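You operate a simulated robot arm through the tools that you are given. There is no shell and no other tool.

Carry out the task below with a simulated robot arm. There is one attempt and no reset: what you move stays moved.

JOB
Stop the drip at the blue pipe valve and bring the pressure back.
Fine: shut the inlet, open the red wheel, bleed to zero, swing the gland lever to TIGHT, reopen the inlet to green, in that order.

The check looks at the end state, three seconds after you hand in, the way a careful person would. Anything else that was tipped, shoved, dropped, spilled or broken makes it a failure.

ROBOT AND FRAMES
A 7-joint arm with a two-finger gripper, fixed in place. Base frame: the origin is at the foot of the arm, x ahead of it, y to its left, z up; the work surface is at about z = 800. Readings come in mm, degrees, newtons and seconds.
With the tool pointing down near the work surface it reaches from about 380 to 780 mm from the base axis. Its first joint turns from -143.0 to 143.0 degrees. Payload 2.45 kg.
The TCP is the grasp point between the finger pads, 26 mm short of the fingertips. In the tool frame z runs along the fingers and y along their closing line. Largest opening 96 mm; the body of the gripper starts 69 mm behind the TCP.
Orientation is that of the tool frame in the base frame, as a unit quaternion [x, y, z, w]. With the fingers straight down and closing along the base's y, the tool's x points along the base's -x, its y along +y and its z along -z.

CONTROLS
- The arm moves only by the tool drive_tool. Its argument "rows" is one flat list of numbers, 7 for each row, row after row: the shift along the tool's x, y, z in units of 30 mm (1.0 is 30 mm), then the turn, a rotation vector about the tool's x, y, z in units of 8 degrees (1.0 is 8 degrees), then the opening in per cent of the stroke, from 0 (shut) to 100 (fully open). In form: [x, y, z, wx, wy, wz, jaw, x, y, z, wx, wy, wz, jaw, ...]. A call has 1 to 20 rows; each row shifts and turns the commanded pose from where the row before left it, along the tool's axes as they then stand. A call with a number of a shift or a turn outside -1 to 1 is refused whole. Each row takes 0.2 s and may step no farther than 50 mm and 8.6 degrees from the row before; otherwise, or with a gripper value out of range, the whole call is refused. A pose out of reach is approached as far as the arm can. The call stops where the force on the tool passes 90 N (or 10 N more than at its start, if that is more) or the arm is blocked; 0.2 s more then pass. Each finger halts on what it meets, pressing with about 34 N; the grip force reading is that of the motor and also rises with nothing between the fingers. The clock runs only during rows and for 0.2 s after the last one: add rows that do not move to give the fingers time. It gives the time, the measured TCP pose, the force on the tool (base axes), the opening and the grip force at its end, in the units of the frame above (readings bear some noise), with the torque about the TCP (base axes, N m) and any sound that the robot's microphone picked up.
- Cameras (640 x 400 px; columns grow to the right, rows downward): "scene" is fixed at [48.7, 501.3, 1402.3]; the picture's right is [-0.39, -0.92, 0.00], its down [-0.52, 0.22, -0.83] and it looks along [0.76, -0.32, -0.56] (base axes); focal length 259 px, centre (320, 200). "wrist" rides on the gripper at [82, 3, -98] in the tool frame; the picture's right is [-0.04, 1.00, 0.00], its down [-0.73, -0.03, -0.68] and it looks along [-0.68, -0.03, 0.73] (tool axes); focal length 256 px, centre (320, 200). There is no depth. A picture from a camera that has moved, and an enlarged one, comes with that camera's place and axes in the base frame and with its lens.
- capture(camera): a new picture of that camera. No time passes.
- raise_lower(by): slides the trunk up (or, below 0, down) by that many mm; the arm rides with it, the base frame stays. It gives what a move gives, with no picture.
- zoom(camera, box): a new picture of the part [left, top, right, bottom] of that camera's present view, enlarged. No time passes.
- hand_in(): hands the job in; it is judged then, once.

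Nothing tells you positions but the pictures and the camera data. Unless the task says otherwise, let go and move clear before handing in.

The tools are called after ">>>" as a command line: name --argument value ..., lists and objects as JSON in quotes. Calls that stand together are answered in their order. drive_tool: Moves the arm, as the interface text tells. Its arguments: {"type":"object","properties":{"rows":{"type":"array","items":{"type":"number"}}},"required":["rows"]} The other tools are called the same way: raise_lower (by) slides the trunk up or down; capture (camera) takes a picture; zoom (camera, box) takes an enlarged picture of a part of a camera's view; hand_in () hands the job in.

At the start:

```text
t: 0.0
ee_pos: [443.2, 222.2, 1266.2]
tool_rot: [0.0, 1.0, 0.0, 0.0]
contact_force: [-0.4, 0.1, -0.7]
ft_torque: [-0.02, -0.04, -0.03]
finger_gap: 96.0
finger_force: 0.1
trunk travel left (down, up): [-575.0, 65.0]
```

scene: 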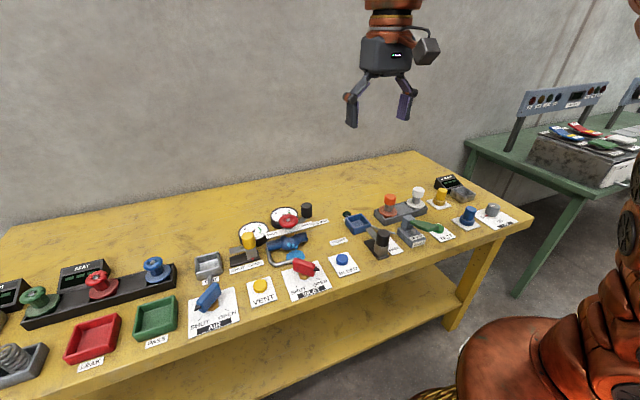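
wrist: 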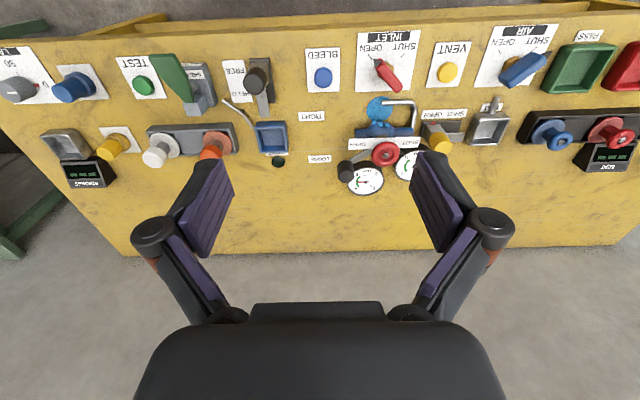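

I see a yellow bench with many controls; the blue pipe valve seems to be in the middle with a red wheel, gauges, an INLET selector and a BLEED button. I'll look closer before moving.

>>> zoom --camera "scene" --box '[180, 190, 380, 315]'

>>> zoom --camera "wrist" --box '[220, 20, 480, 200]'

>>> zoom --camera "scene" --box '[320, 170, 520, 295]'

```text
3.20 times, centred on (280, 252) of scene
camera zoom: at [48.7, 501.3, 1402.3], right [-0.39, -0.92, 0.0], down [-0.52, 0.22, -0.83], along [0.76, -0.32, -0.56], focal length 829 px, centre (448, 32)
```

zoom: 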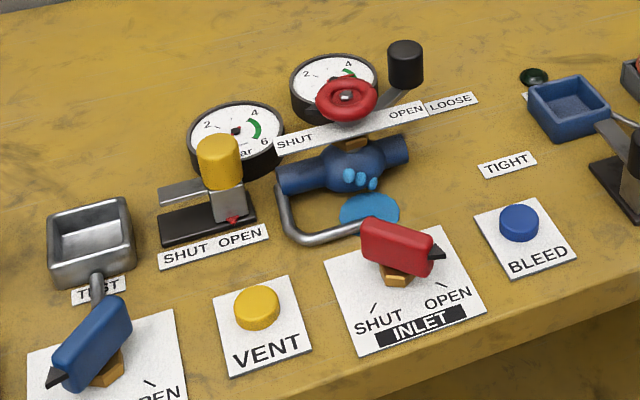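

```text
2.22 times, centred on (350, 110) of wrist
camera zoom: at [359.0, 224.4, 1363.0], right [0.04, 1.0, 0.0], down [0.73, -0.03, 0.68], along [0.68, -0.03, -0.73], focal length 569 px, centre (253, 400)
```

zoom: 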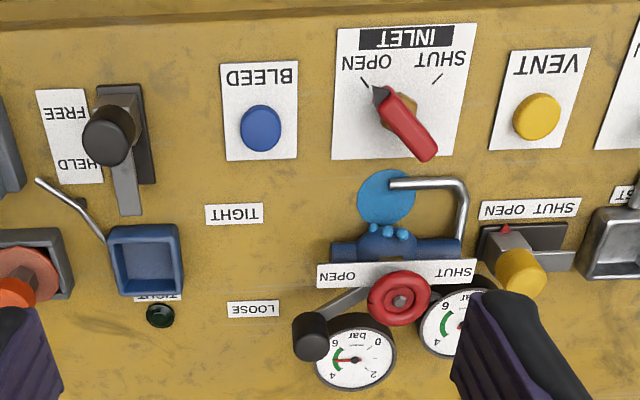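

```text
3.20 times, centred on (420, 232) of scene
camera zoom: at [48.7, 501.3, 1402.3], right [-0.39, -0.92, 0.0], down [-0.52, 0.22, -0.83], along [0.76, -0.32, -0.56], focal length 829 px, centre (0, 96)
```

zoom: 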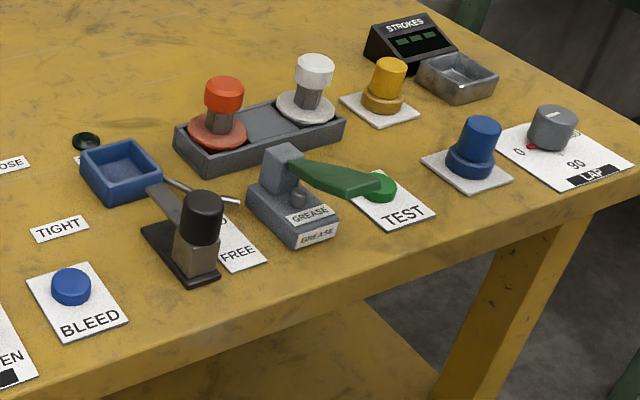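

The INLET selector is near (526, 350), with the valve, red wheel, gauges and gland lever behind it. I'll zoom in tightly on each one to read its state.

>>> zoom --camera "scene" --box '[235, 195, 335, 257]'

>>> zoom --camera "scene" --box '[265, 240, 365, 302]'

>>> zoom --camera "wrist" --box '[320, 120, 430, 200]'

>>> zoom --camera "wrist" --box '[340, 30, 440, 100]'

```text
6.40 times, centred on (285, 226) of scene
camera zoom: at [48.7, 501.3, 1402.3], right [-0.39, -0.92, 0.0], down [-0.52, 0.22, -0.83], along [0.76, -0.32, -0.56], focal length 1658 px, centre (544, 34)
```

zoom: 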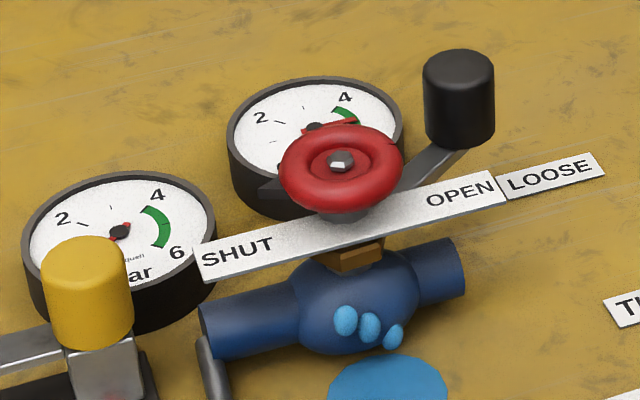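

```text
6.40 times, centred on (315, 271) of scene
camera zoom: at [48.7, 501.3, 1402.3], right [-0.39, -0.92, 0.0], down [-0.52, 0.22, -0.83], along [0.76, -0.32, -0.56], focal length 1658 px, centre (352, -254)
```

zoom: 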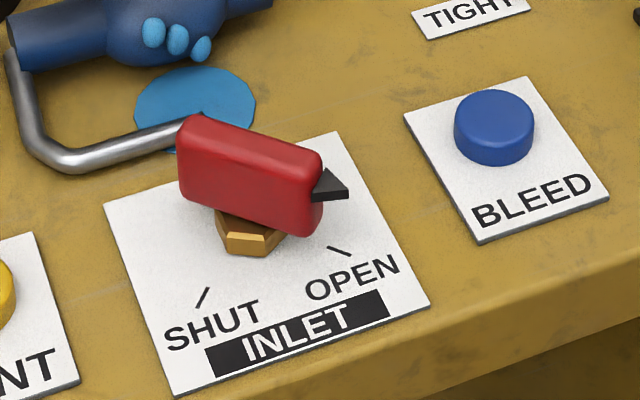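

```text
5.00 times, centred on (375, 160) of wrist
camera zoom: at [359.0, 224.4, 1363.0], right [0.04, 1.0, 0.0], down [0.73, -0.03, 0.68], along [0.68, -0.03, -0.73], focal length 1280 px, centre (45, 400)
```

zoom: 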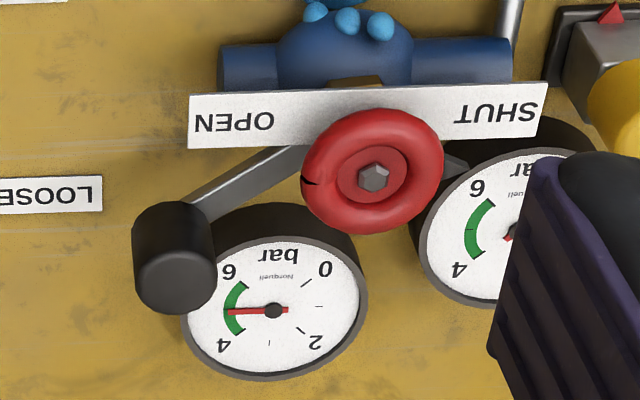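

```text
5.71 times, centred on (390, 65) of wrist
camera zoom: at [359.0, 224.4, 1363.0], right [0.04, 1.0, 0.0], down [0.73, -0.03, 0.68], along [0.68, -0.03, -0.73], focal length 1463 px, centre (-80, 971)
```

zoom: 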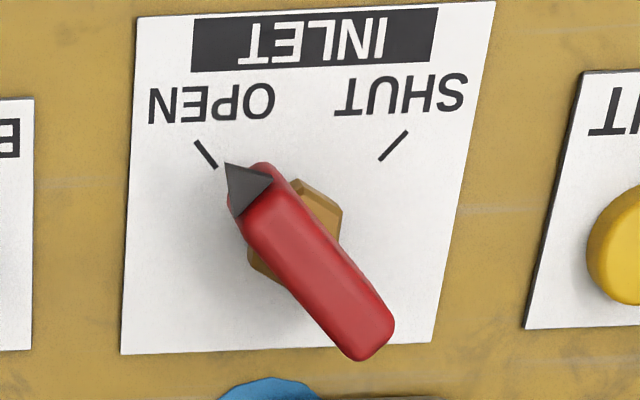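

From triangulation, the wheel centre is about (636, 356, 935) and the gland knob about (676, 282, 928), in the LOOSE position. I'll lower the trunk, staying well above everything, and bring the wrist camera in for a closer look.

>>> raise_lower --by -200

```text
t: 2.2
ee_pos: [441.4, 221.8, 1066.1]
tool_rot: [-0.001, 1.0, 0.0, -0.001]
contact_force: [1.0, -0.9, 0.2]
ft_torque: [-0.01, -0.02, -0.01]
finger_gap: 96.2
finger_force: 0.0
trunk travel left (down, up): [-375.0, 265.0]
```

The trunk is down 200 mm with the TCP at z 1066. Next I'll move the gripper in +y so the camera faces the valve.

>>> drive_tool --rows '[0, 0.9, 0, 0, 0, 0, 100, 0, 0.9, 0, 0, 0, 0, 100, 0, 0.9, 0, 0, 0, 0, 100, 0, 0.9, 0, 0, 0, 0, 100, 0, 0.8, 0, 0, 0, 0, 100]'

>>> capture --camera "wrist"

>>> capture --camera "scene"

```text
t: 3.4
ee_pos: [442.2, 313.6, 1051.7]
tool_rot: [-0.001, 1.0, 0.0, 0.0]
contact_force: [0.0, -0.4, 0.1]
ft_torque: [-0.06, 0.03, -0.02]
finger_gap: 95.8
finger_force: 0.0
out of reach, approached as far as the arm can: row 2, 3, 4, 5
trunk travel left (down, up): [-375.0, 265.0]
```

```text
taken
camera wrist: at [358.5, 315.6, 1149.2], right [0.04, 1.0, 0.0], down [0.73, -0.03, 0.68], along [0.68, -0.03, -0.73], focal length 256 px, centre (320, 200)
```

wrist: 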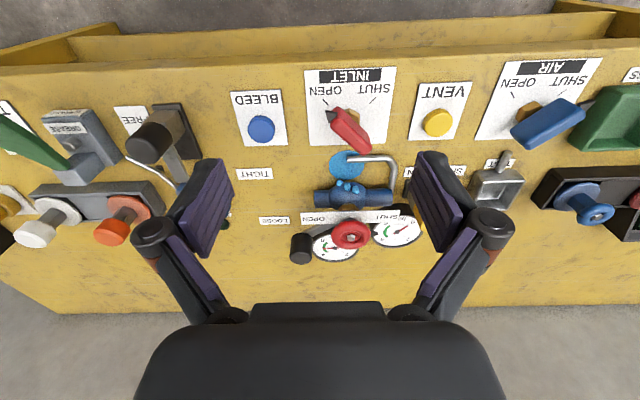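

```text
taken
```

scene: 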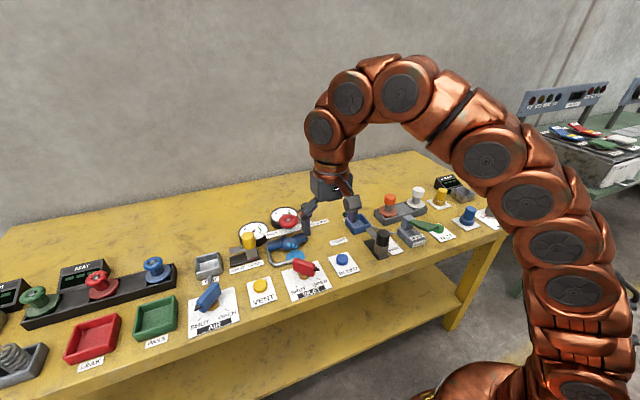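

The arm is near its upper reach limit at this trunk height. I'll raise the trunk back up and descend with the arm instead, which leaves more room to work.

>>> raise_lower --by 150

>>> drive_tool --rows '[0, 0, 0.8, 0, 0, 0, 100, 0, 0, 0.8, 0, 0, 0, 100, 0, 0, 0.8, 0, 0, 0, 100, 0, 0, 0.8, 0, 0, 0, 100, 0, 0, 0.8, 0, 0, 0, 100, 0, 0, 0.8, 0, 0, 0, 100]'

>>> capture --camera "wrist"

```text
t: 5.1
ee_pos: [441.7, 313.5, 1201.2]
tool_rot: [0.0, 1.0, 0.0, 0.0]
contact_force: [0.7, 0.6, 0.9]
ft_torque: [-0.01, 0.0, 0.0]
finger_gap: 95.6
finger_force: 0.1
trunk travel left (down, up): [-525.0, 115.0]
```

```text
t: 6.5
ee_pos: [442.7, 313.0, 1057.5]
tool_rot: [0.0, 1.0, 0.0, 0.001]
contact_force: [-0.3, -0.3, -0.8]
ft_torque: [0.02, -0.02, -0.02]
finger_gap: 95.8
finger_force: 0.1
trunk travel left (down, up): [-525.0, 115.0]
```

```text
taken
camera wrist: at [359.6, 315.7, 1154.2], right [0.04, 1.0, 0.0], down [0.73, -0.03, 0.68], along [0.68, -0.03, -0.73], focal length 256 px, centre (320, 200)
```

wrist: 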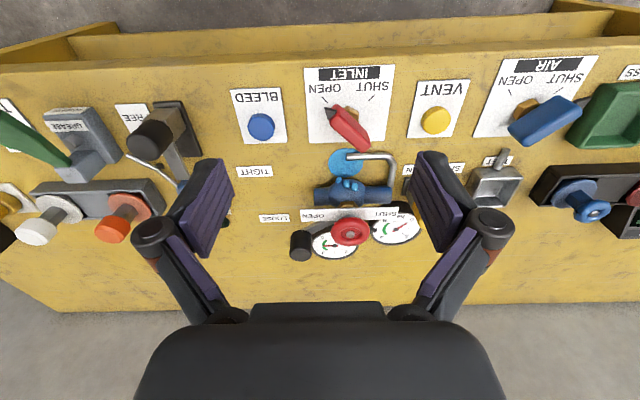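

The valve now sits in clear view between the fingers. I'll zoom in on the valve group and the inlet.

>>> zoom --camera "wrist" --box '[280, 170, 440, 270]'

>>> zoom --camera "wrist" --box '[220, 60, 420, 185]'

>>> zoom --camera "wrist" --box '[325, 210, 375, 255]'

```text
4.00 times, centred on (360, 220) of wrist
camera zoom: at [359.6, 315.7, 1154.2], right [0.04, 1.0, 0.0], down [0.73, -0.03, 0.68], along [0.68, -0.03, -0.73], focal length 1024 px, centre (160, 120)
```

zoom: 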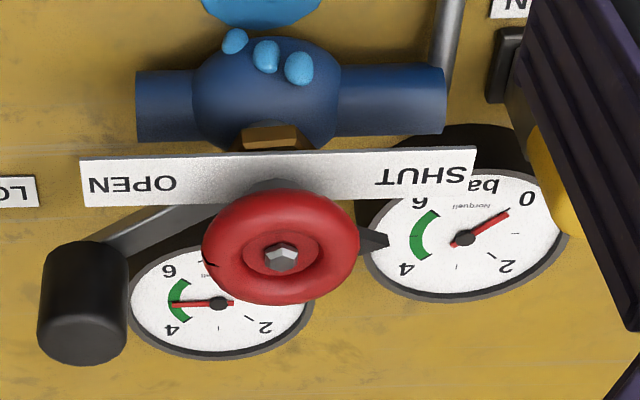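

```text
3.20 times, centred on (320, 122) of wrist
camera zoom: at [359.6, 315.7, 1154.2], right [0.04, 1.0, 0.0], down [0.73, -0.03, 0.68], along [0.68, -0.03, -0.73], focal length 819 px, centre (320, 448)
```

zoom: 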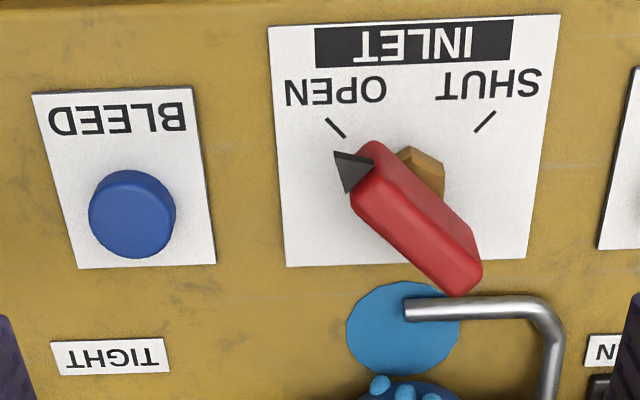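

```text
8.89 times, centred on (350, 232) of wrist
camera zoom: at [359.6, 315.7, 1154.2], right [0.04, 1.0, 0.0], down [0.73, -0.03, 0.68], along [0.68, -0.03, -0.73], focal length 2276 px, centre (53, -89)
```

zoom: 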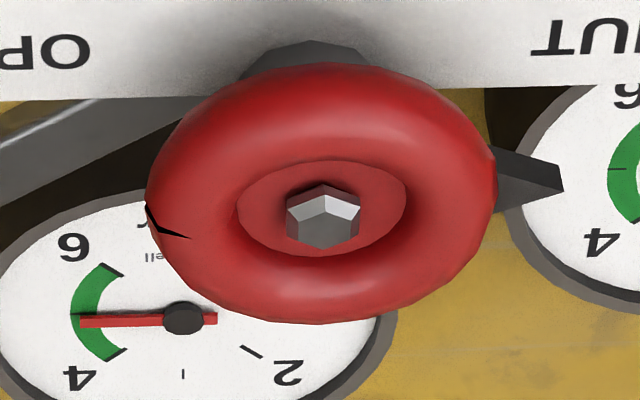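

Triangulating from both cameras puts the INLET knob axis near (526, 348), its bar at z ≈ 825–850 and pointing 45° to OPEN. The wheel is at (660, 348, 904) with its pointer toward SHUT, and the gland knob is at (717, 267, 900). First I'll hover over the INLET knob with the fingers turned across the bar.

>>> drive_tool --rows '[-0.694, 0.292, 0.85, 0, 0, 0, 100, -0.694, 0.292, 0.85, 0, 0, 0, 100, -0.694, 0.292, 0.85, 0, 0, 0, 100, -0.694, 0.292, 0.85, 0, 0, 0, 100, 0, 0, 0, 0, 0, -0.9375, 100, 0, 0, 0, 0, 0, -0.9375, 100, 0, 0, 0, 0, 0, -0.9375, 100, 0, 0, 0, 0, 0, -0.9375, 100, 0, 0, 0, 0, 0, -0.9375, 100, 0, 0, 0, 0, 0, -0.9375, 100]'

>>> capture --camera "wrist"

>>> capture --camera "scene"

```text
t: 8.7
ee_pos: [526.0, 349.1, 956.1]
tool_rot: [-0.385, 0.923, -0.001, 0.0]
contact_force: [-0.7, 0.2, -0.3]
ft_torque: [-0.04, 0.0, -0.03]
finger_gap: 96.2
finger_force: 0.1
trunk travel left (down, up): [-525.0, 115.0]
```

```text
taken
camera wrist: at [463.3, 291.9, 1053.6], right [-0.68, 0.73, 0.0], down [0.54, 0.5, 0.68], along [0.5, 0.46, -0.73], focal length 256 px, centre (320, 200)
```

wrist: 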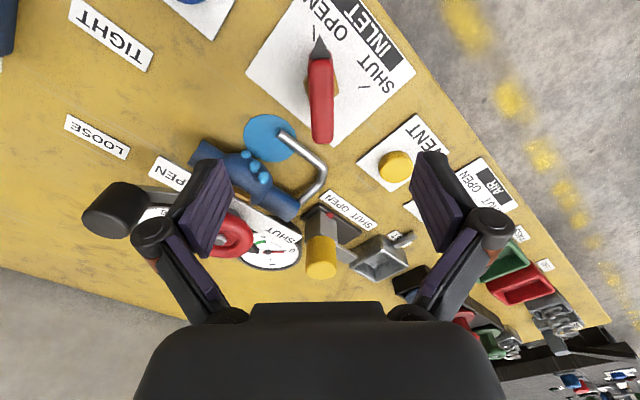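

```text
taken
```

scene: 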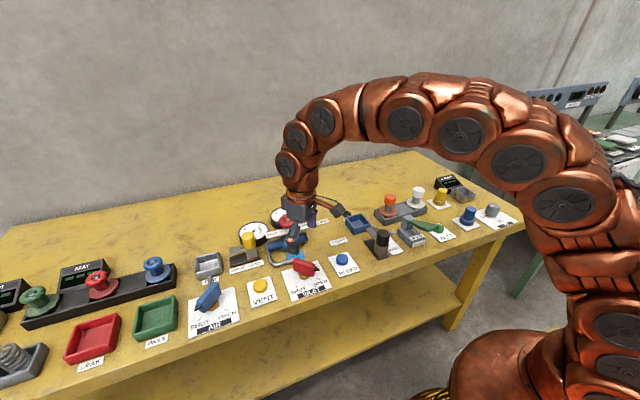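

The fingers now sit over the INLET with the bar aligned vertically in the picture. I'll zoom in to pin down the knob axis.

>>> zoom --camera "wrist" --box '[260, 20, 400, 160]'

>>> zoom --camera "wrist" --box '[160, 130, 340, 280]'

```text
2.86 times, centred on (330, 90) of wrist
camera zoom: at [463.3, 291.9, 1053.6], right [-0.68, 0.73, 0.0], down [0.54, 0.5, 0.68], along [0.5, 0.46, -0.73], focal length 731 px, centre (291, 514)
```

zoom: 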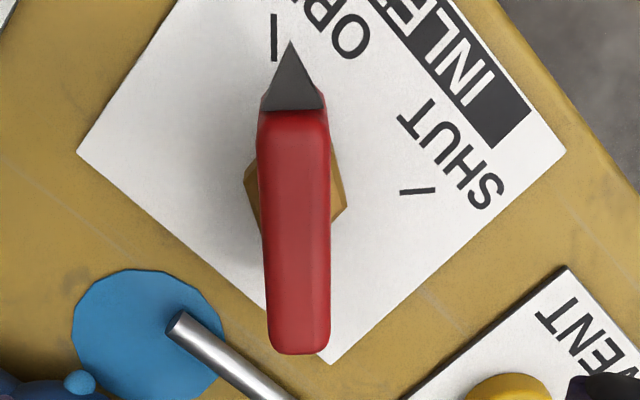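

```text
2.67 times, centred on (250, 205) of wrist
camera zoom: at [463.3, 291.9, 1053.6], right [-0.68, 0.73, 0.0], down [0.54, 0.5, 0.68], along [0.5, 0.46, -0.73], focal length 683 px, centre (507, 187)
```

zoom: 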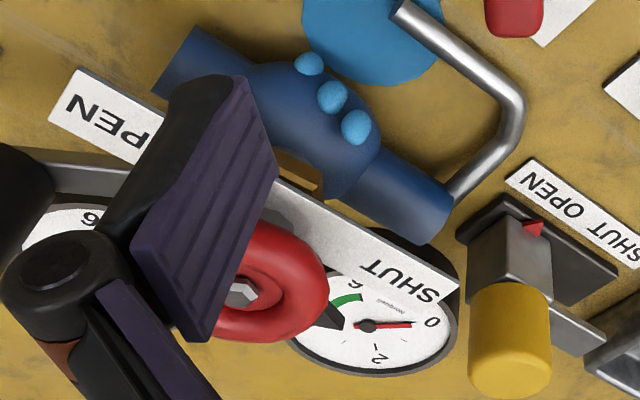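

The bar is centred under the TCP to within about 1 mm. I'll narrow the jaws and descend so the fingers straddle the bar, staying above the hex nut.

>>> drive_tool --rows '[0, 0, 0, 0, 0, 0, 52, 0, 0, 0, 0, 0, 0, 52, 0, 0, 0, 0, 0, 0, 52, 0, 0, 0.9, 0, 0, 0, 52, 0, 0, 0.9, 0, 0, 0, 52, 0, 0, 0.9, 0, 0, 0, 52, 0, 0, 0.85, 0, 0, 0, 52]'

>>> capture --camera "wrist"

>>> zoom --camera "scene" --box '[240, 200, 370, 310]'

```text
t: 10.3
ee_pos: [524.5, 347.4, 849.9]
tool_rot: [-0.383, 0.924, -0.001, 0.0]
contact_force: [-1.1, -0.7, 0.2]
ft_torque: [0.02, -0.04, 0.0]
finger_gap: 50.1
finger_force: 0.0
trunk travel left (down, up): [-525.0, 115.0]
```

```text
taken
camera wrist: at [462.1, 291.3, 946.7], right [-0.68, 0.73, 0.0], down [0.54, 0.5, 0.68], along [0.5, 0.46, -0.73], focal length 256 px, centre (320, 200)
```

wrist: 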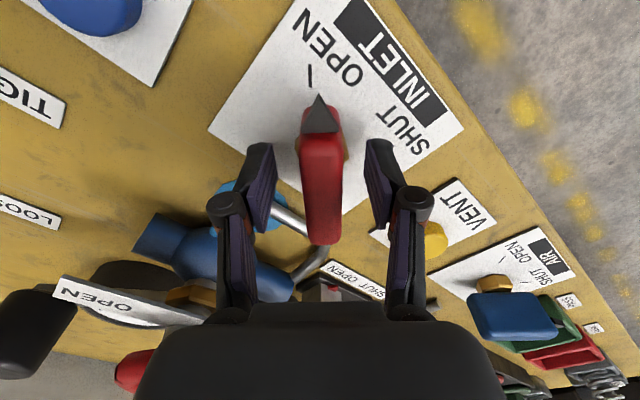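

```text
3.64 times, centred on (305, 255) of scene
camera zoom: at [48.7, 501.3, 1402.3], right [-0.39, -0.92, 0.0], down [-0.52, 0.22, -0.83], along [0.76, -0.32, -0.56], focal length 942 px, centre (374, 0)
```

zoom: 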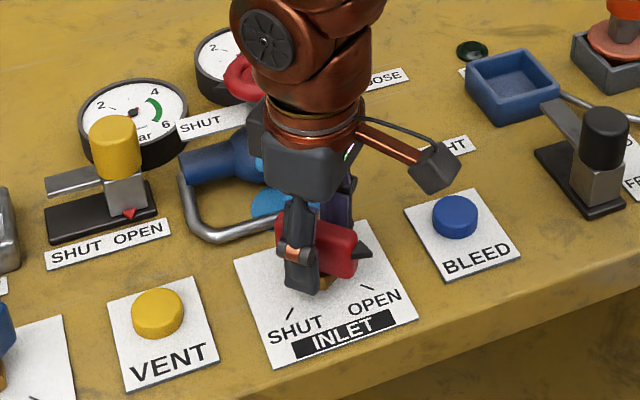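

The fingers straddle the bar as planned. I'll close on it and start turning it clockwise toward SHUT, watching the force.

>>> drive_tool --rows '[0, 0, 0, 0, 0, 0, 10, 0, 0, 0, 0, 0, 0, 10, 0, 0, 0, 0, 0, 0, 10, 0, 0, 0, 0, 0, 0, 10]'

>>> drive_tool --rows '[0, 0, 0, 0, 0, 0.75, 10, 0, 0, 0, 0, 0, 0.75, 10, 0, 0, 0, 0, 0, 0.75, 10, 0, 0, 0, 0, 0, 0.75, 10]'

```text
t: 11.3
ee_pos: [523.6, 347.6, 849.3]
tool_rot: [-0.384, 0.923, 0.0, 0.0]
contact_force: [-7.4, 7.7, 0.3]
ft_torque: [0.33, 0.09, -0.02]
finger_gap: 19.0
finger_force: 43.2
trunk travel left (down, up): [-525.0, 115.0]
```

```text
t: 12.3
ee_pos: [522.1, 348.9, 848.9]
tool_rot: [-0.182, 0.983, 0.0, -0.001]
contact_force: [-20.7, 8.3, 2.1]
ft_torque: [-0.24, 1.55, 0.08]
finger_gap: 19.1
finger_force: 44.0
trunk travel left (down, up): [-525.0, 115.0]
```

The bar is turning with the tool, with about 20 N of side force toward −x. I'll shift slightly toward −x and carry on.

>>> drive_tool --rows '[0.06, 0.02, 0, 0, 0, 0.75, 10, 0.06, 0.0, 0, 0, 0, 0.75, 10, 0, 0, 0, 0, 0, 0.75, 10, 0, 0, 0, 0, 0, 0.75, 10]'

>>> capture --camera "wrist"

```text
t: 13.3
ee_pos: [523.4, 351.0, 849.8]
tool_rot: [0.026, 1.0, 0.0, 0.0]
contact_force: [1.3, 28.0, -14.5]
ft_torque: [0.6, -1.22, 0.07]
finger_gap: 18.9
finger_force: 44.2
trunk travel left (down, up): [-525.0, 115.0]
```

```text
taken
camera wrist: at [439.2, 356.9, 946.5], right [0.09, 1.0, 0.0], down [0.73, -0.07, 0.68], along [0.68, -0.06, -0.73], focal length 256 px, centre (320, 200)
```

wrist: 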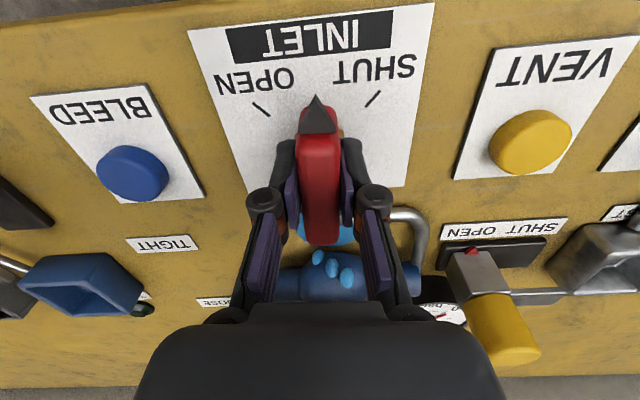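

The measured bar lines intersect at about (526.8, 350.8), so the true axis is a few mm off my TCP. I'll loosen the grip, re-centre and then continue.

>>> drive_tool --rows '[0, 0, 0, 0, 0, 0, 34, 0, 0, 0, 0, 0, 0, 34, 0, 0, 0, 0, 0, 0, 34]'

```text
t: 14.1
ee_pos: [522.2, 348.0, 849.9]
tool_rot: [0.026, 1.0, 0.0, 0.0]
contact_force: [0.6, -0.4, -0.2]
ft_torque: [-0.02, -0.05, 0.01]
finger_gap: 32.8
finger_force: 0.1
trunk travel left (down, up): [-525.0, 115.0]
```

Released, and the arm relaxed to (522.2, 348.0). I'll check the bar's position and the gauges.

>>> zoom --camera "wrist" --box '[220, 60, 420, 260]'

>>> zoom --camera "scene" --box '[240, 200, 370, 310]'

```text
2.00 times, centred on (320, 160) of wrist
camera zoom: at [438.7, 354.2, 947.5], right [0.09, 1.0, 0.0], down [0.73, -0.07, 0.68], along [0.68, -0.06, -0.73], focal length 512 px, centre (320, 280)
```

zoom: 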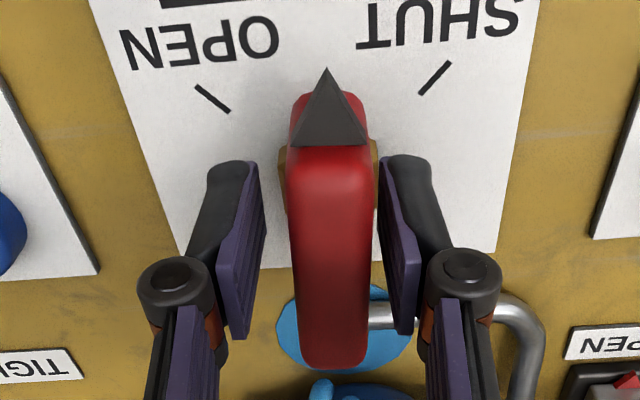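

```text
3.64 times, centred on (305, 255) of scene
camera zoom: at [48.7, 501.3, 1402.3], right [-0.39, -0.92, 0.0], down [-0.52, 0.22, -0.83], along [0.76, -0.32, -0.56], focal length 942 px, centre (374, 0)
```

zoom: 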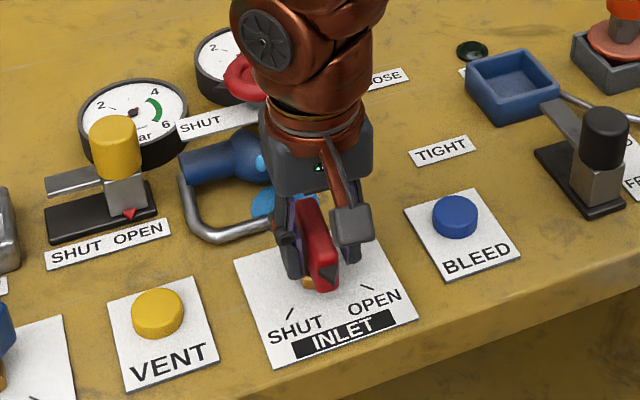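

The bar points straight at the robot, halfway to SHUT. I'll shift onto the computed axis, regrip and turn the remaining ~42°.

>>> drive_tool --rows '[-0.148, 0.101, 0, 0, 0, 0, 34, 0, 0, 0, 0, 0, 0, 10, 0, 0, 0, 0, 0, 0, 10, 0, 0, 0, 0, 0, 0, 10, 0, 0, 0, 0, 0, 0.75, 10, 0, 0, 0, 0, 0, 0.75, 10, 0, 0, 0, 0, 0, 0.75, 10, 0, 0, 0, 0, 0, 0.75, 10]'

>>> capture --camera "wrist"

```text
t: 15.9
ee_pos: [525.7, 349.5, 849.3]
tool_rot: [0.234, 0.972, 0.0, 0.0]
contact_force: [-6.1, -19.5, 4.5]
ft_torque: [-0.22, 0.91, 0.04]
finger_gap: 18.7
finger_force: 43.9
trunk travel left (down, up): [-525.0, 115.0]
```

```text
taken
camera wrist: at [453.3, 388.7, 947.3], right [0.49, 0.87, 0.0], down [0.64, -0.36, 0.68], along [0.59, -0.33, -0.73], focal length 256 px, centre (320, 200)
```

wrist: 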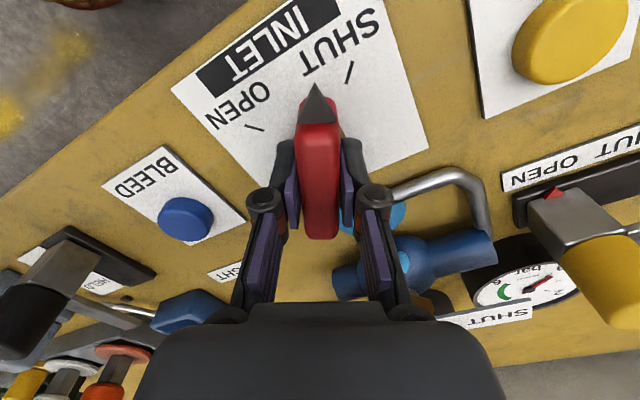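

It's turning smoothly and needs about 18° more to reach the SHUT tick.

>>> drive_tool --rows '[-0.008, -0.05, 0, 0, 0, 0.75, 10, 0, 0, 0, 0, 0, 0.75, 10, 0, 0, 0, 0, 0, 0.75, 10, 0, 0, 0, 0, 0, 0, 10]'

>>> capture --camera "wrist"

>>> zoom --camera "scene" --box '[200, 190, 370, 310]'

```text
t: 16.9
ee_pos: [525.6, 349.2, 850.7]
tool_rot: [0.383, 0.924, 0.001, 0.0]
contact_force: [5.8, -10.7, 0.1]
ft_torque: [0.01, 0.04, 0.01]
finger_gap: 18.5
finger_force: 44.0
trunk travel left (down, up): [-525.0, 115.0]
```

```text
taken
camera wrist: at [468.7, 408.1, 947.2], right [0.74, 0.68, 0.0], down [0.5, -0.54, 0.68], along [0.46, -0.5, -0.73], focal length 256 px, centre (320, 200)
```

wrist: 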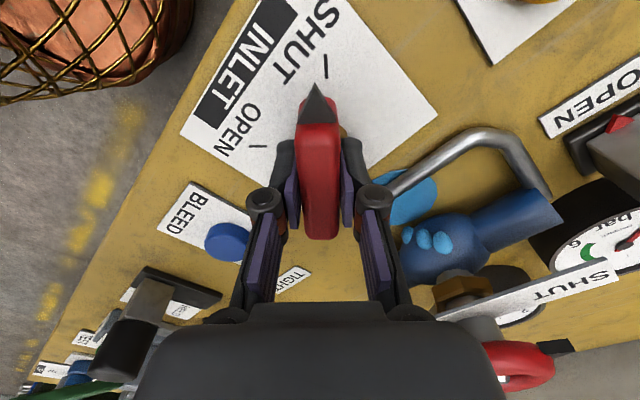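

```text
3.33 times, centred on (285, 250) of scene
camera zoom: at [48.7, 501.3, 1402.3], right [-0.39, -0.92, 0.0], down [-0.52, 0.22, -0.83], along [0.76, -0.32, -0.56], focal length 864 px, centre (437, 33)
```

zoom: 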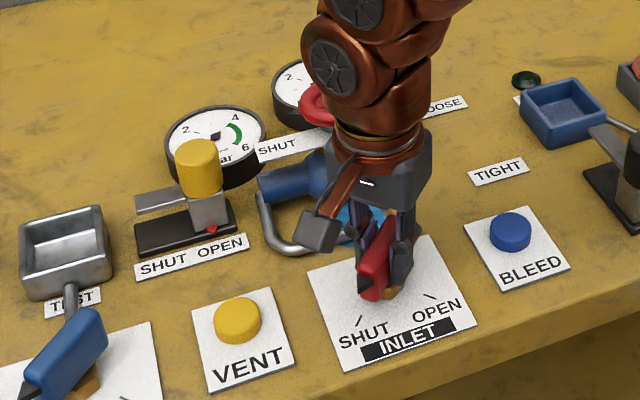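

The pointer is at about −45°, mirroring its OPEN position, and the SHUT tick looks a few degrees further on. I'll nudge it and feel for a stop.

>>> drive_tool --rows '[0, 0, 0, 0, 0, 0.5, 10, 0, 0, 0, 0, 0, 0, 10]'

>>> zoom --camera "wrist" --box '[240, 20, 400, 180]'

```text
t: 17.5
ee_pos: [526.4, 350.2, 850.1]
tool_rot: [0.413, 0.911, 0.001, 0.001]
contact_force: [1.4, -9.2, 6.3]
ft_torque: [-0.79, -0.59, 1.31]
finger_gap: 20.1
finger_force: 44.6
trunk travel left (down, up): [-525.0, 115.0]
```

```text
2.50 times, centred on (320, 100) of wrist
camera zoom: at [472.5, 412.1, 947.2], right [0.78, 0.63, 0.0], down [0.46, -0.57, 0.68], along [0.43, -0.53, -0.73], focal length 640 px, centre (320, 450)
```

zoom: 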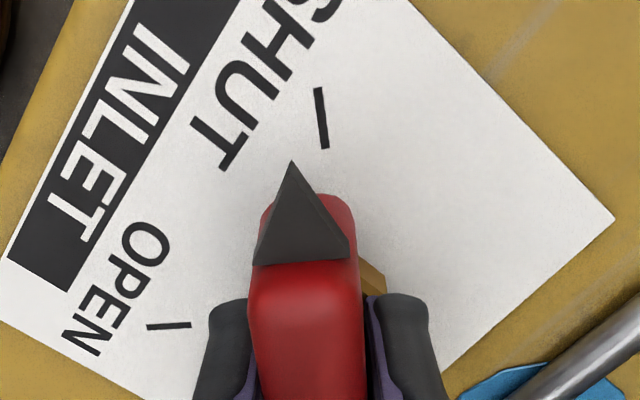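

Torque rose to 1.3 N·m and the bar stopped, so INLET is against its SHUT stop. I'll release, rise and look at the gauges and wheel.

>>> drive_tool --rows '[0, 0, 0, 0, 0, -0.45, 40, 0, 0, 0, 0, 0, 0, 40, 0, 0, 0, 0, 0, 0, 40, 0, 0, -1, 0, 0, 0, 40, 0, 0, -1, 0, 0, 0, 40, 0, 0, -1, 0, 0, 0, 60, 0, 0, -1, 0, 0, 0, 100, 0, 0, -1, 0, 0, 0, 100, 0, 0, -0.5, 0, 0, 0, 100]'

>>> capture --camera "wrist"

>>> zoom --camera "scene" --box '[220, 190, 380, 310]'

```text
t: 19.5
ee_pos: [526.4, 349.3, 1012.2]
tool_rot: [0.386, 0.923, 0.001, -0.001]
contact_force: [1.4, 0.3, -0.1]
ft_torque: [0.02, -0.02, 0.03]
finger_gap: 95.9
finger_force: 0.0
trunk travel left (down, up): [-525.0, 115.0]
```

```text
taken
camera wrist: at [469.6, 409.1, 1109.5], right [0.74, 0.67, 0.0], down [0.49, -0.54, 0.68], along [0.46, -0.5, -0.73], focal length 256 px, centre (320, 200)
```

wrist: 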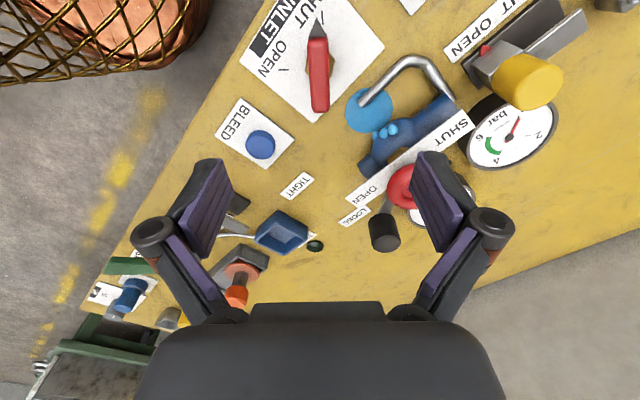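

```text
3.33 times, centred on (300, 250) of scene
camera zoom: at [48.7, 501.3, 1402.3], right [-0.39, -0.92, 0.0], down [-0.52, 0.22, -0.83], along [0.76, -0.32, -0.56], focal length 864 px, centre (387, 33)
```

zoom: 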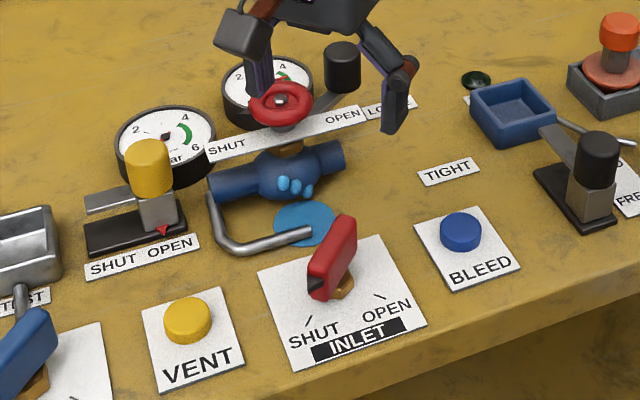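

INLET is visibly at SHUT. Next I'll turn the gripper so it closes along x, clear of the wheel's pointer on the +y side, and move above the red wheel.

>>> drive_tool --rows '[0, 0, 0, 0, 0, 0.93, 100, 0, 0, 0, 0, 0, 0.93, 100, 0, 0, 0, 0, 0, 0.93, 100, 0, 0, 0, 0, 0, 0.93, 100, 0, 0, 0, 0, 0, 0.93, 100, 0, 0, 0, 0, 0, 0.93, 100, 0, 0.9, 0.2, 0, 0, 0, 100, 0, 0.9, 0.3, 0, 0, 0, 100, 0, 0.9, 0.3, 0, 0, 0, 100, 0, 0.9, 0.3, 0, 0, 0, 100, 0, 0.88, 0.3, 0, 0, 0, 100, 0, 0, 0, 0, 0, 0, 100]'

>>> capture --camera "wrist"

>>> capture --camera "scene"

```text
t: 22.1
ee_pos: [662.9, 349.0, 972.1]
tool_rot: [0.707, 0.707, 0.0, -0.001]
contact_force: [0.3, -0.3, 0.2]
ft_torque: [-0.02, 0.01, 0.01]
finger_gap: 96.1
finger_force: 0.1
trunk travel left (down, up): [-525.0, 115.0]
```

```text
taken
camera wrist: at [664.1, 429.7, 1069.4], right [1.0, -0.04, 0.0], down [-0.03, -0.73, 0.68], along [-0.03, -0.68, -0.73], focal length 256 px, centre (320, 200)
```

wrist: 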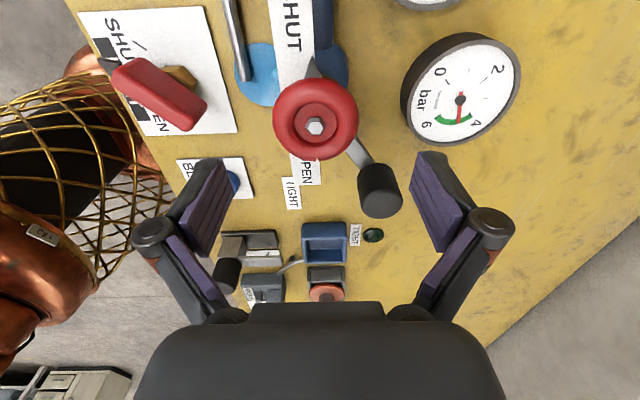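

```text
taken
```

scene: 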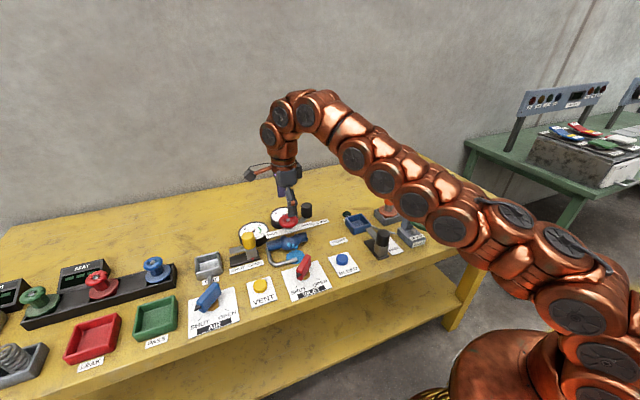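

The gauge on the robot's right still reads about 5. I'll zoom in to centre on the wheel and check its pointer and clearances.

>>> zoom --camera "wrist" --box '[240, 40, 420, 220]'

>>> zoom --camera "wrist" --box '[270, 60, 360, 170]'

>>> zoom --camera "scene" --box '[235, 170, 335, 250]'

```text
2.22 times, centred on (330, 130) of wrist
camera zoom: at [664.1, 429.7, 1069.4], right [1.0, -0.04, 0.0], down [-0.03, -0.73, 0.68], along [-0.03, -0.68, -0.73], focal length 569 px, centre (298, 356)
```

zoom: 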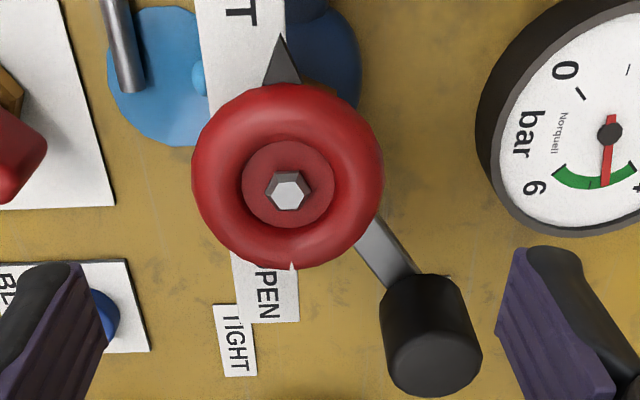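

```text
3.64 times, centred on (315, 115) of wrist
camera zoom: at [664.1, 429.7, 1069.4], right [1.0, -0.04, 0.0], down [-0.03, -0.73, 0.68], along [-0.03, -0.68, -0.73], focal length 931 px, centre (338, 509)
```

zoom: 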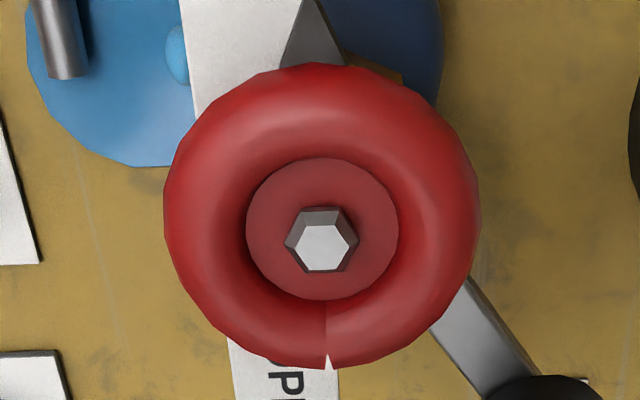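

```text
5.00 times, centred on (285, 210) of scene
camera zoom: at [48.7, 501.3, 1402.3], right [-0.39, -0.92, 0.0], down [-0.52, 0.22, -0.83], along [0.76, -0.32, -0.56], focal length 1295 px, centre (495, 150)
```

zoom: 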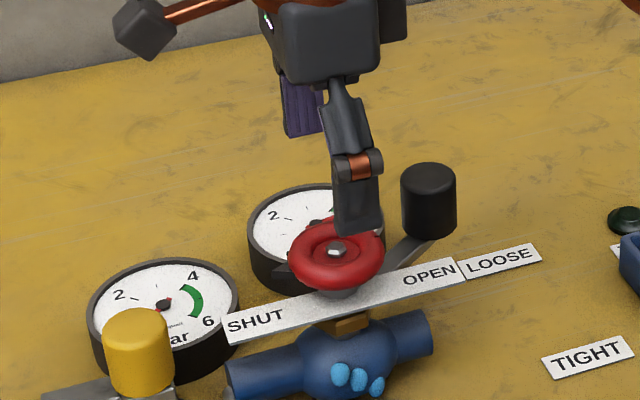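

The wheel centre is about (659.5, 348.5) with its rim at z ≈ 904, and the strip sits underneath at about 880. I'll correct x by −3 mm and descend to z 915, so the fingertips straddle the rim but stay above the strip.

>>> drive_tool --rows '[0, -0.1, 0, 0, 0, 0, 92, 0, 0, 0.7, 0, 0, 0, 92, 0, 0, 0.7, 0, 0, 0, 92, 0, 0, 0.5, 0, 0, 0, 92, 0, 0, 0, 0, 0, 0, 92]'

>>> capture --camera "wrist"

>>> zoom --camera "scene" --box '[235, 170, 335, 250]'

```text
t: 23.3
ee_pos: [659.2, 349.7, 913.9]
tool_rot: [0.707, 0.707, 0.0, 0.0]
contact_force: [-0.8, -0.2, -0.5]
ft_torque: [-0.02, 0.01, 0.0]
finger_gap: 88.3
finger_force: 0.0
trunk travel left (down, up): [-525.0, 115.0]
```

```text
taken
camera wrist: at [659.9, 429.7, 1011.9], right [1.0, -0.04, 0.0], down [-0.03, -0.73, 0.68], along [-0.03, -0.68, -0.73], focal length 256 px, centre (320, 200)
```

wrist: 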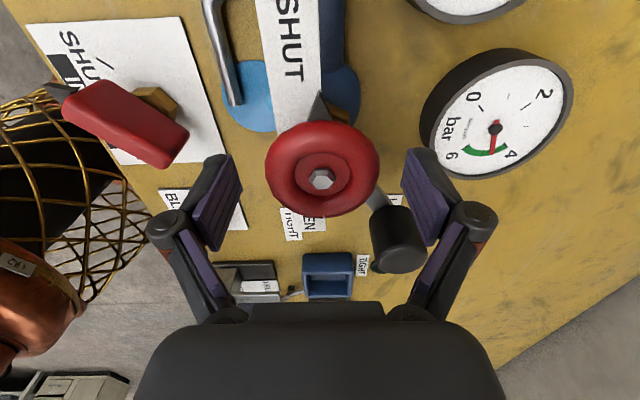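

```text
5.00 times, centred on (285, 210) of scene
camera zoom: at [48.7, 501.3, 1402.3], right [-0.39, -0.92, 0.0], down [-0.52, 0.22, -0.83], along [0.76, -0.32, -0.56], focal length 1295 px, centre (495, 150)
```

zoom: 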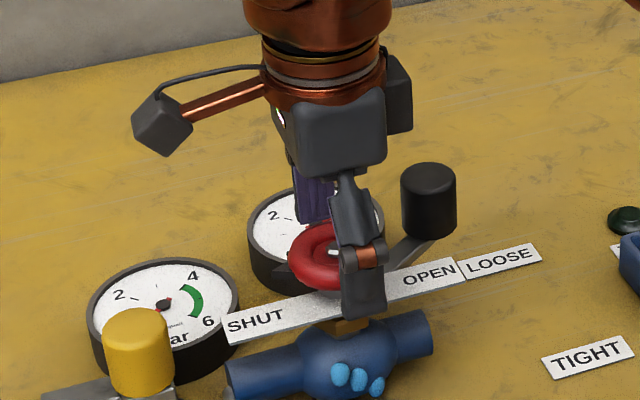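

The wheel is centred between the fingers. I'll close on the rim.

>>> drive_tool --rows '[0, 0, 0, 0, 0, 0, 50, 0, 0, 0, 0, 0, 0, 50, 0, 0, 0, 0, 0, 0, 50, 0, 0, 0, 0, 0, 0, 50]'

>>> capture --camera "wrist"

```text
t: 24.3
ee_pos: [659.9, 348.7, 915.2]
tool_rot: [0.707, 0.707, 0.001, 0.0]
contact_force: [14.5, 4.3, 5.7]
ft_torque: [0.08, -0.39, -0.01]
finger_gap: 59.4
finger_force: 45.0
trunk travel left (down, up): [-525.0, 115.0]
```

```text
taken
camera wrist: at [661.0, 429.5, 1012.4], right [1.0, -0.04, 0.0], down [-0.03, -0.73, 0.68], along [-0.03, -0.68, -0.73], focal length 256 px, centre (320, 200)
```

wrist: 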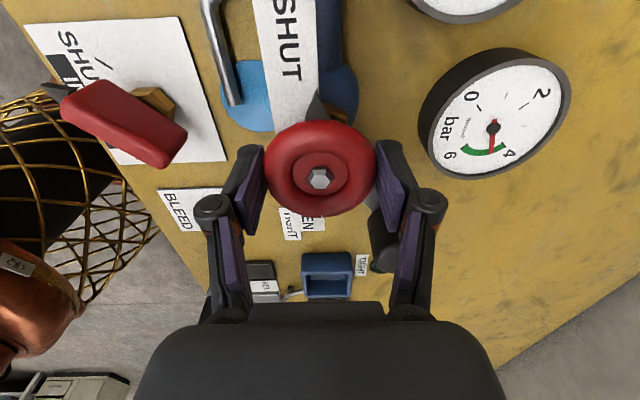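

It's gripped at 59.4 mm, the wheel's diameter. Now I'll turn it counter-clockwise, so the pointer sweeps along the strip toward OPEN.

>>> drive_tool --rows '[0, 0.04, 0, 0, 0, -0.6, 50, 0, 0, 0, 0, 0, -0.6, 50, 0, 0, 0, 0, 0, -0.6, 50, 0, 0, 0, 0, 0, -0.6, 50]'

>>> capture --camera "wrist"

```text
t: 25.3
ee_pos: [659.7, 348.7, 914.5]
tool_rot: [0.578, 0.816, 0.0, 0.0]
contact_force: [16.5, 9.4, 3.9]
ft_torque: [0.53, -0.7, -0.06]
finger_gap: 59.1
finger_force: 45.3
trunk travel left (down, up): [-525.0, 115.0]
```

```text
taken
camera wrist: at [634.5, 426.1, 1012.2], right [0.96, 0.29, 0.0], down [0.21, -0.7, 0.68], along [0.2, -0.65, -0.73], focal length 256 px, centre (320, 200)
```

wrist: 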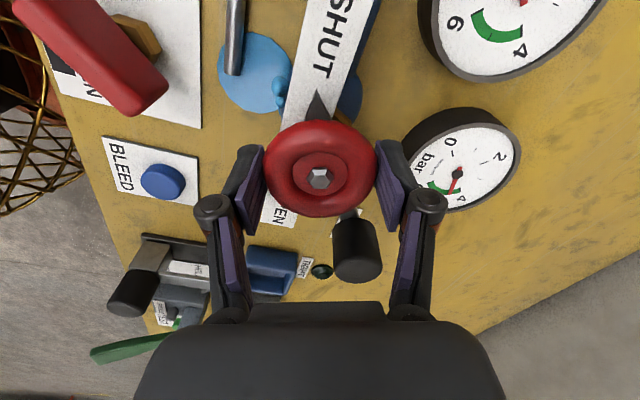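

The wheel and pointer follow the gripper with little torque. I'll keep turning.

>>> drive_tool --rows '[0.005, 0.037, 0, 0, 0, -0.7, 50, 0, 0, 0, 0, 0, -0.7, 50, 0, 0, 0, 0, 0, -0.7, 50, 0, 0, 0, 0, 0, -0.7, 50, 0, 0, 0, 0, 0, -0.7, 50, 0, 0, 0, 0, 0, -0.7, 50]'

>>> capture --camera "wrist"

```text
t: 26.7
ee_pos: [661.5, 349.0, 914.0]
tool_rot: [0.318, 0.948, -0.001, -0.001]
contact_force: [14.0, 6.2, -3.7]
ft_torque: [-0.54, -1.16, -0.03]
finger_gap: 58.9
finger_force: 45.3
trunk travel left (down, up): [-525.0, 115.0]
```

```text
taken
camera wrist: at [596.1, 400.5, 1012.2], right [0.64, 0.77, 0.0], down [0.57, -0.47, 0.68], along [0.52, -0.43, -0.73], focal length 256 px, centre (320, 200)
```

wrist: 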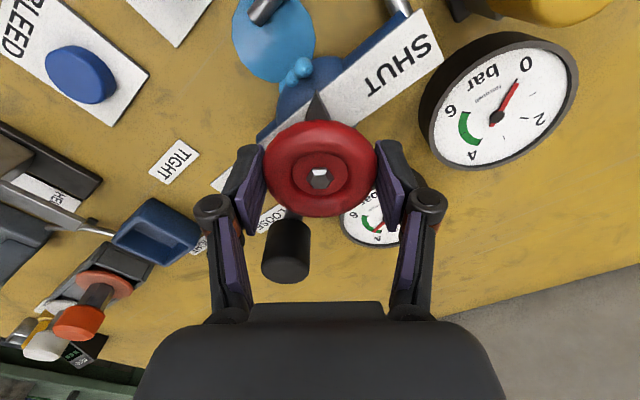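

It has turned about 53° so far. Continuing.

>>> drive_tool --rows '[0, 0.02, 0, 0, 0, -0.7, 50, 0, 0, 0, 0, 0, -0.7, 50, 0, 0, 0, 0, 0, -0.7, 50, 0, 0, 0, 0, 0, -0.7, 50, 0, 0, 0, 0, 0, -0.7, 50, 0, 0, 0, 0, 0, -0.7, 50, 0, 0, 0, 0, 0, -0.7, 50]'

>>> capture --camera "wrist"

```text
t: 28.3
ee_pos: [660.7, 349.6, 914.8]
tool_rot: [-0.018, 1.0, 0.0, 0.001]
contact_force: [14.1, 0.0, -10.8]
ft_torque: [-0.2, -0.21, -0.03]
finger_gap: 59.3
finger_force: 44.8
trunk travel left (down, up): [-525.0, 115.0]
```

```text
taken
camera wrist: at [577.6, 349.7, 1012.3], right [0.0, 1.0, 0.0], down [0.73, 0.0, 0.68], along [0.68, 0.0, -0.73], focal length 256 px, centre (320, 200)
```

wrist: 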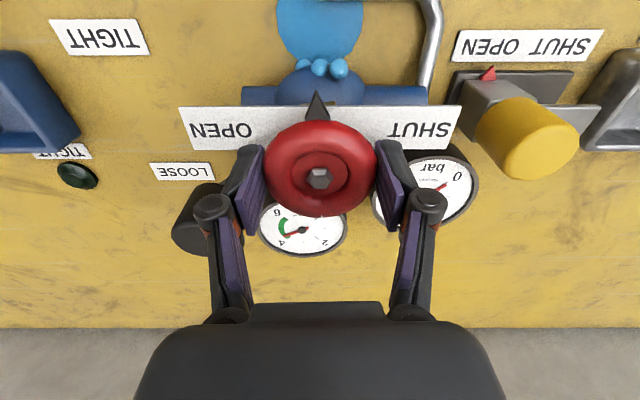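

The pointer is at mid-strip after 90° of travel, with OPEN still ahead. Continuing counter-clockwise.

>>> drive_tool --rows '[0, 0, -0.02, 0, 0, -0.7, 50, 0, 0, 0, 0, 0, -0.7, 50, 0, 0, 0, 0, 0, -0.7, 50, 0, 0, 0, 0, 0, -0.7, 50, 0, 0, 0, 0, 0, -0.7, 50, 0, 0, 0, 0, 0, -0.7, 50, 0, 0, 0, 0, 0, -0.7, 50]'

>>> capture --camera "wrist"

```text
t: 29.9
ee_pos: [660.8, 349.3, 914.5]
tool_rot: [-0.353, 0.936, 0.0, 0.0]
contact_force: [22.6, 10.9, -8.9]
ft_torque: [0.47, -0.65, 0.02]
finger_gap: 58.9
finger_force: 45.1
trunk travel left (down, up): [-525.0, 115.0]
```

```text
taken
camera wrist: at [595.4, 298.8, 1012.4], right [-0.63, 0.78, 0.0], down [0.57, 0.46, 0.68], along [0.53, 0.43, -0.73], focal length 256 px, centre (320, 200)
```

wrist: 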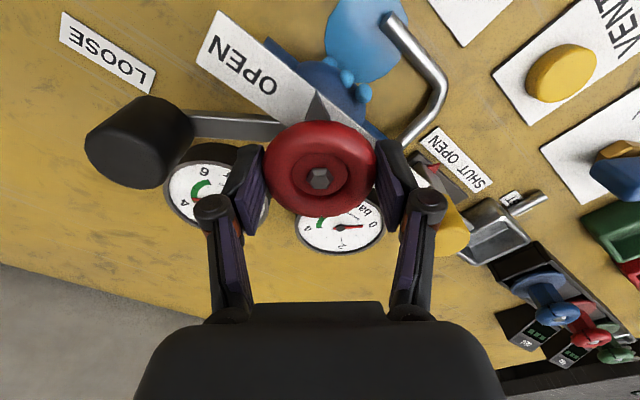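

Still moving freely. I'll continue in smaller steps and watch for the stop torque.

>>> drive_tool --rows '[-0.03, -0.026, 0, 0, 0, -0.7, 50, 0, 0, 0, 0, 0, -0.7, 50, 0, 0, 0, 0, 0, -0.7, 50, 0, 0, 0, 0, 0, -0.7, 50, 0, 0, 0, 0, 0, -0.7, 50, 0, 0, 0, 0, 0, -0.7, 50]'

>>> capture --camera "wrist"

```text
t: 31.3
ee_pos: [660.0, 351.9, 916.1]
tool_rot: [-0.609, 0.793, 0.0, -0.002]
contact_force: [-8.0, 5.2, -12.9]
ft_torque: [0.18, 0.07, 0.0]
finger_gap: 59.2
finger_force: 45.1
trunk travel left (down, up): [-525.0, 115.0]
```

```text
taken
camera wrist: at [634.3, 272.5, 1012.6], right [-0.95, 0.3, 0.0], down [0.22, 0.7, 0.68], along [0.2, 0.65, -0.74], focal length 256 px, centre (320, 200)
```

wrist: 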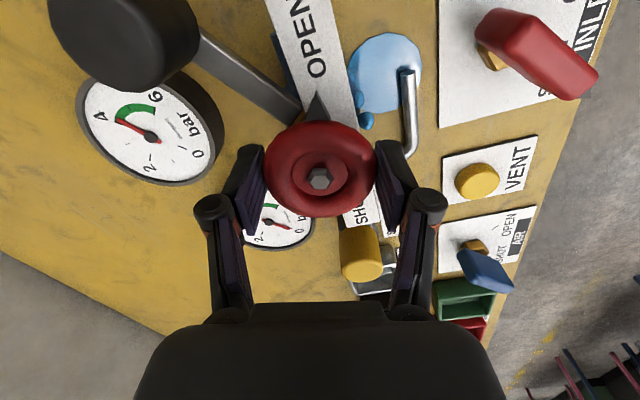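

The pressure needle has eased off a bit, and the pointer is about 75° past centre. I'll finish the last ~15° and feel for the stop.

>>> drive_tool --rows '[0, 0, 0, 0, 0, -0.6, 50, 0, 0, 0, 0, 0, -0.6, 50, 0, 0, 0, 0, 0, -0.5, 50, 0, 0, 0, 0, 0, 0, 50]'

>>> zoom --camera "wrist" --box '[40, 0, 440, 250]'

```text
t: 32.3
ee_pos: [660.2, 351.8, 914.1]
tool_rot: [-0.698, 0.716, 0.0, -0.002]
contact_force: [-27.5, -0.1, -33.0]
ft_torque: [-0.4, 0.05, -0.03]
finger_gap: 59.1
finger_force: 45.4
trunk travel left (down, up): [-525.0, 115.0]
```

```text
1.60 times, centred on (240, 125) of wrist
camera zoom: at [653.1, 269.0, 1012.6], right [-1.0, 0.07, 0.0], down [0.05, 0.73, 0.68], along [0.04, 0.68, -0.74], focal length 410 px, centre (448, 320)
```

zoom: 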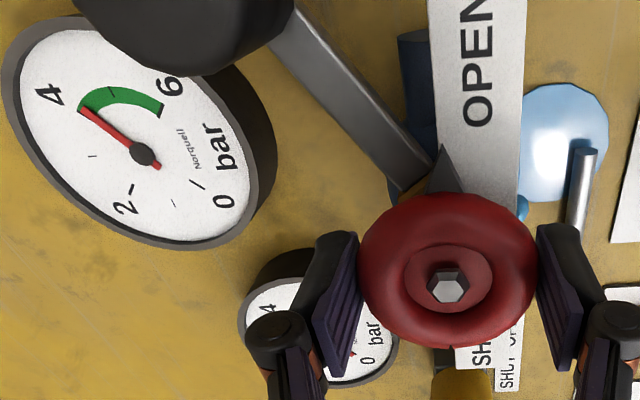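

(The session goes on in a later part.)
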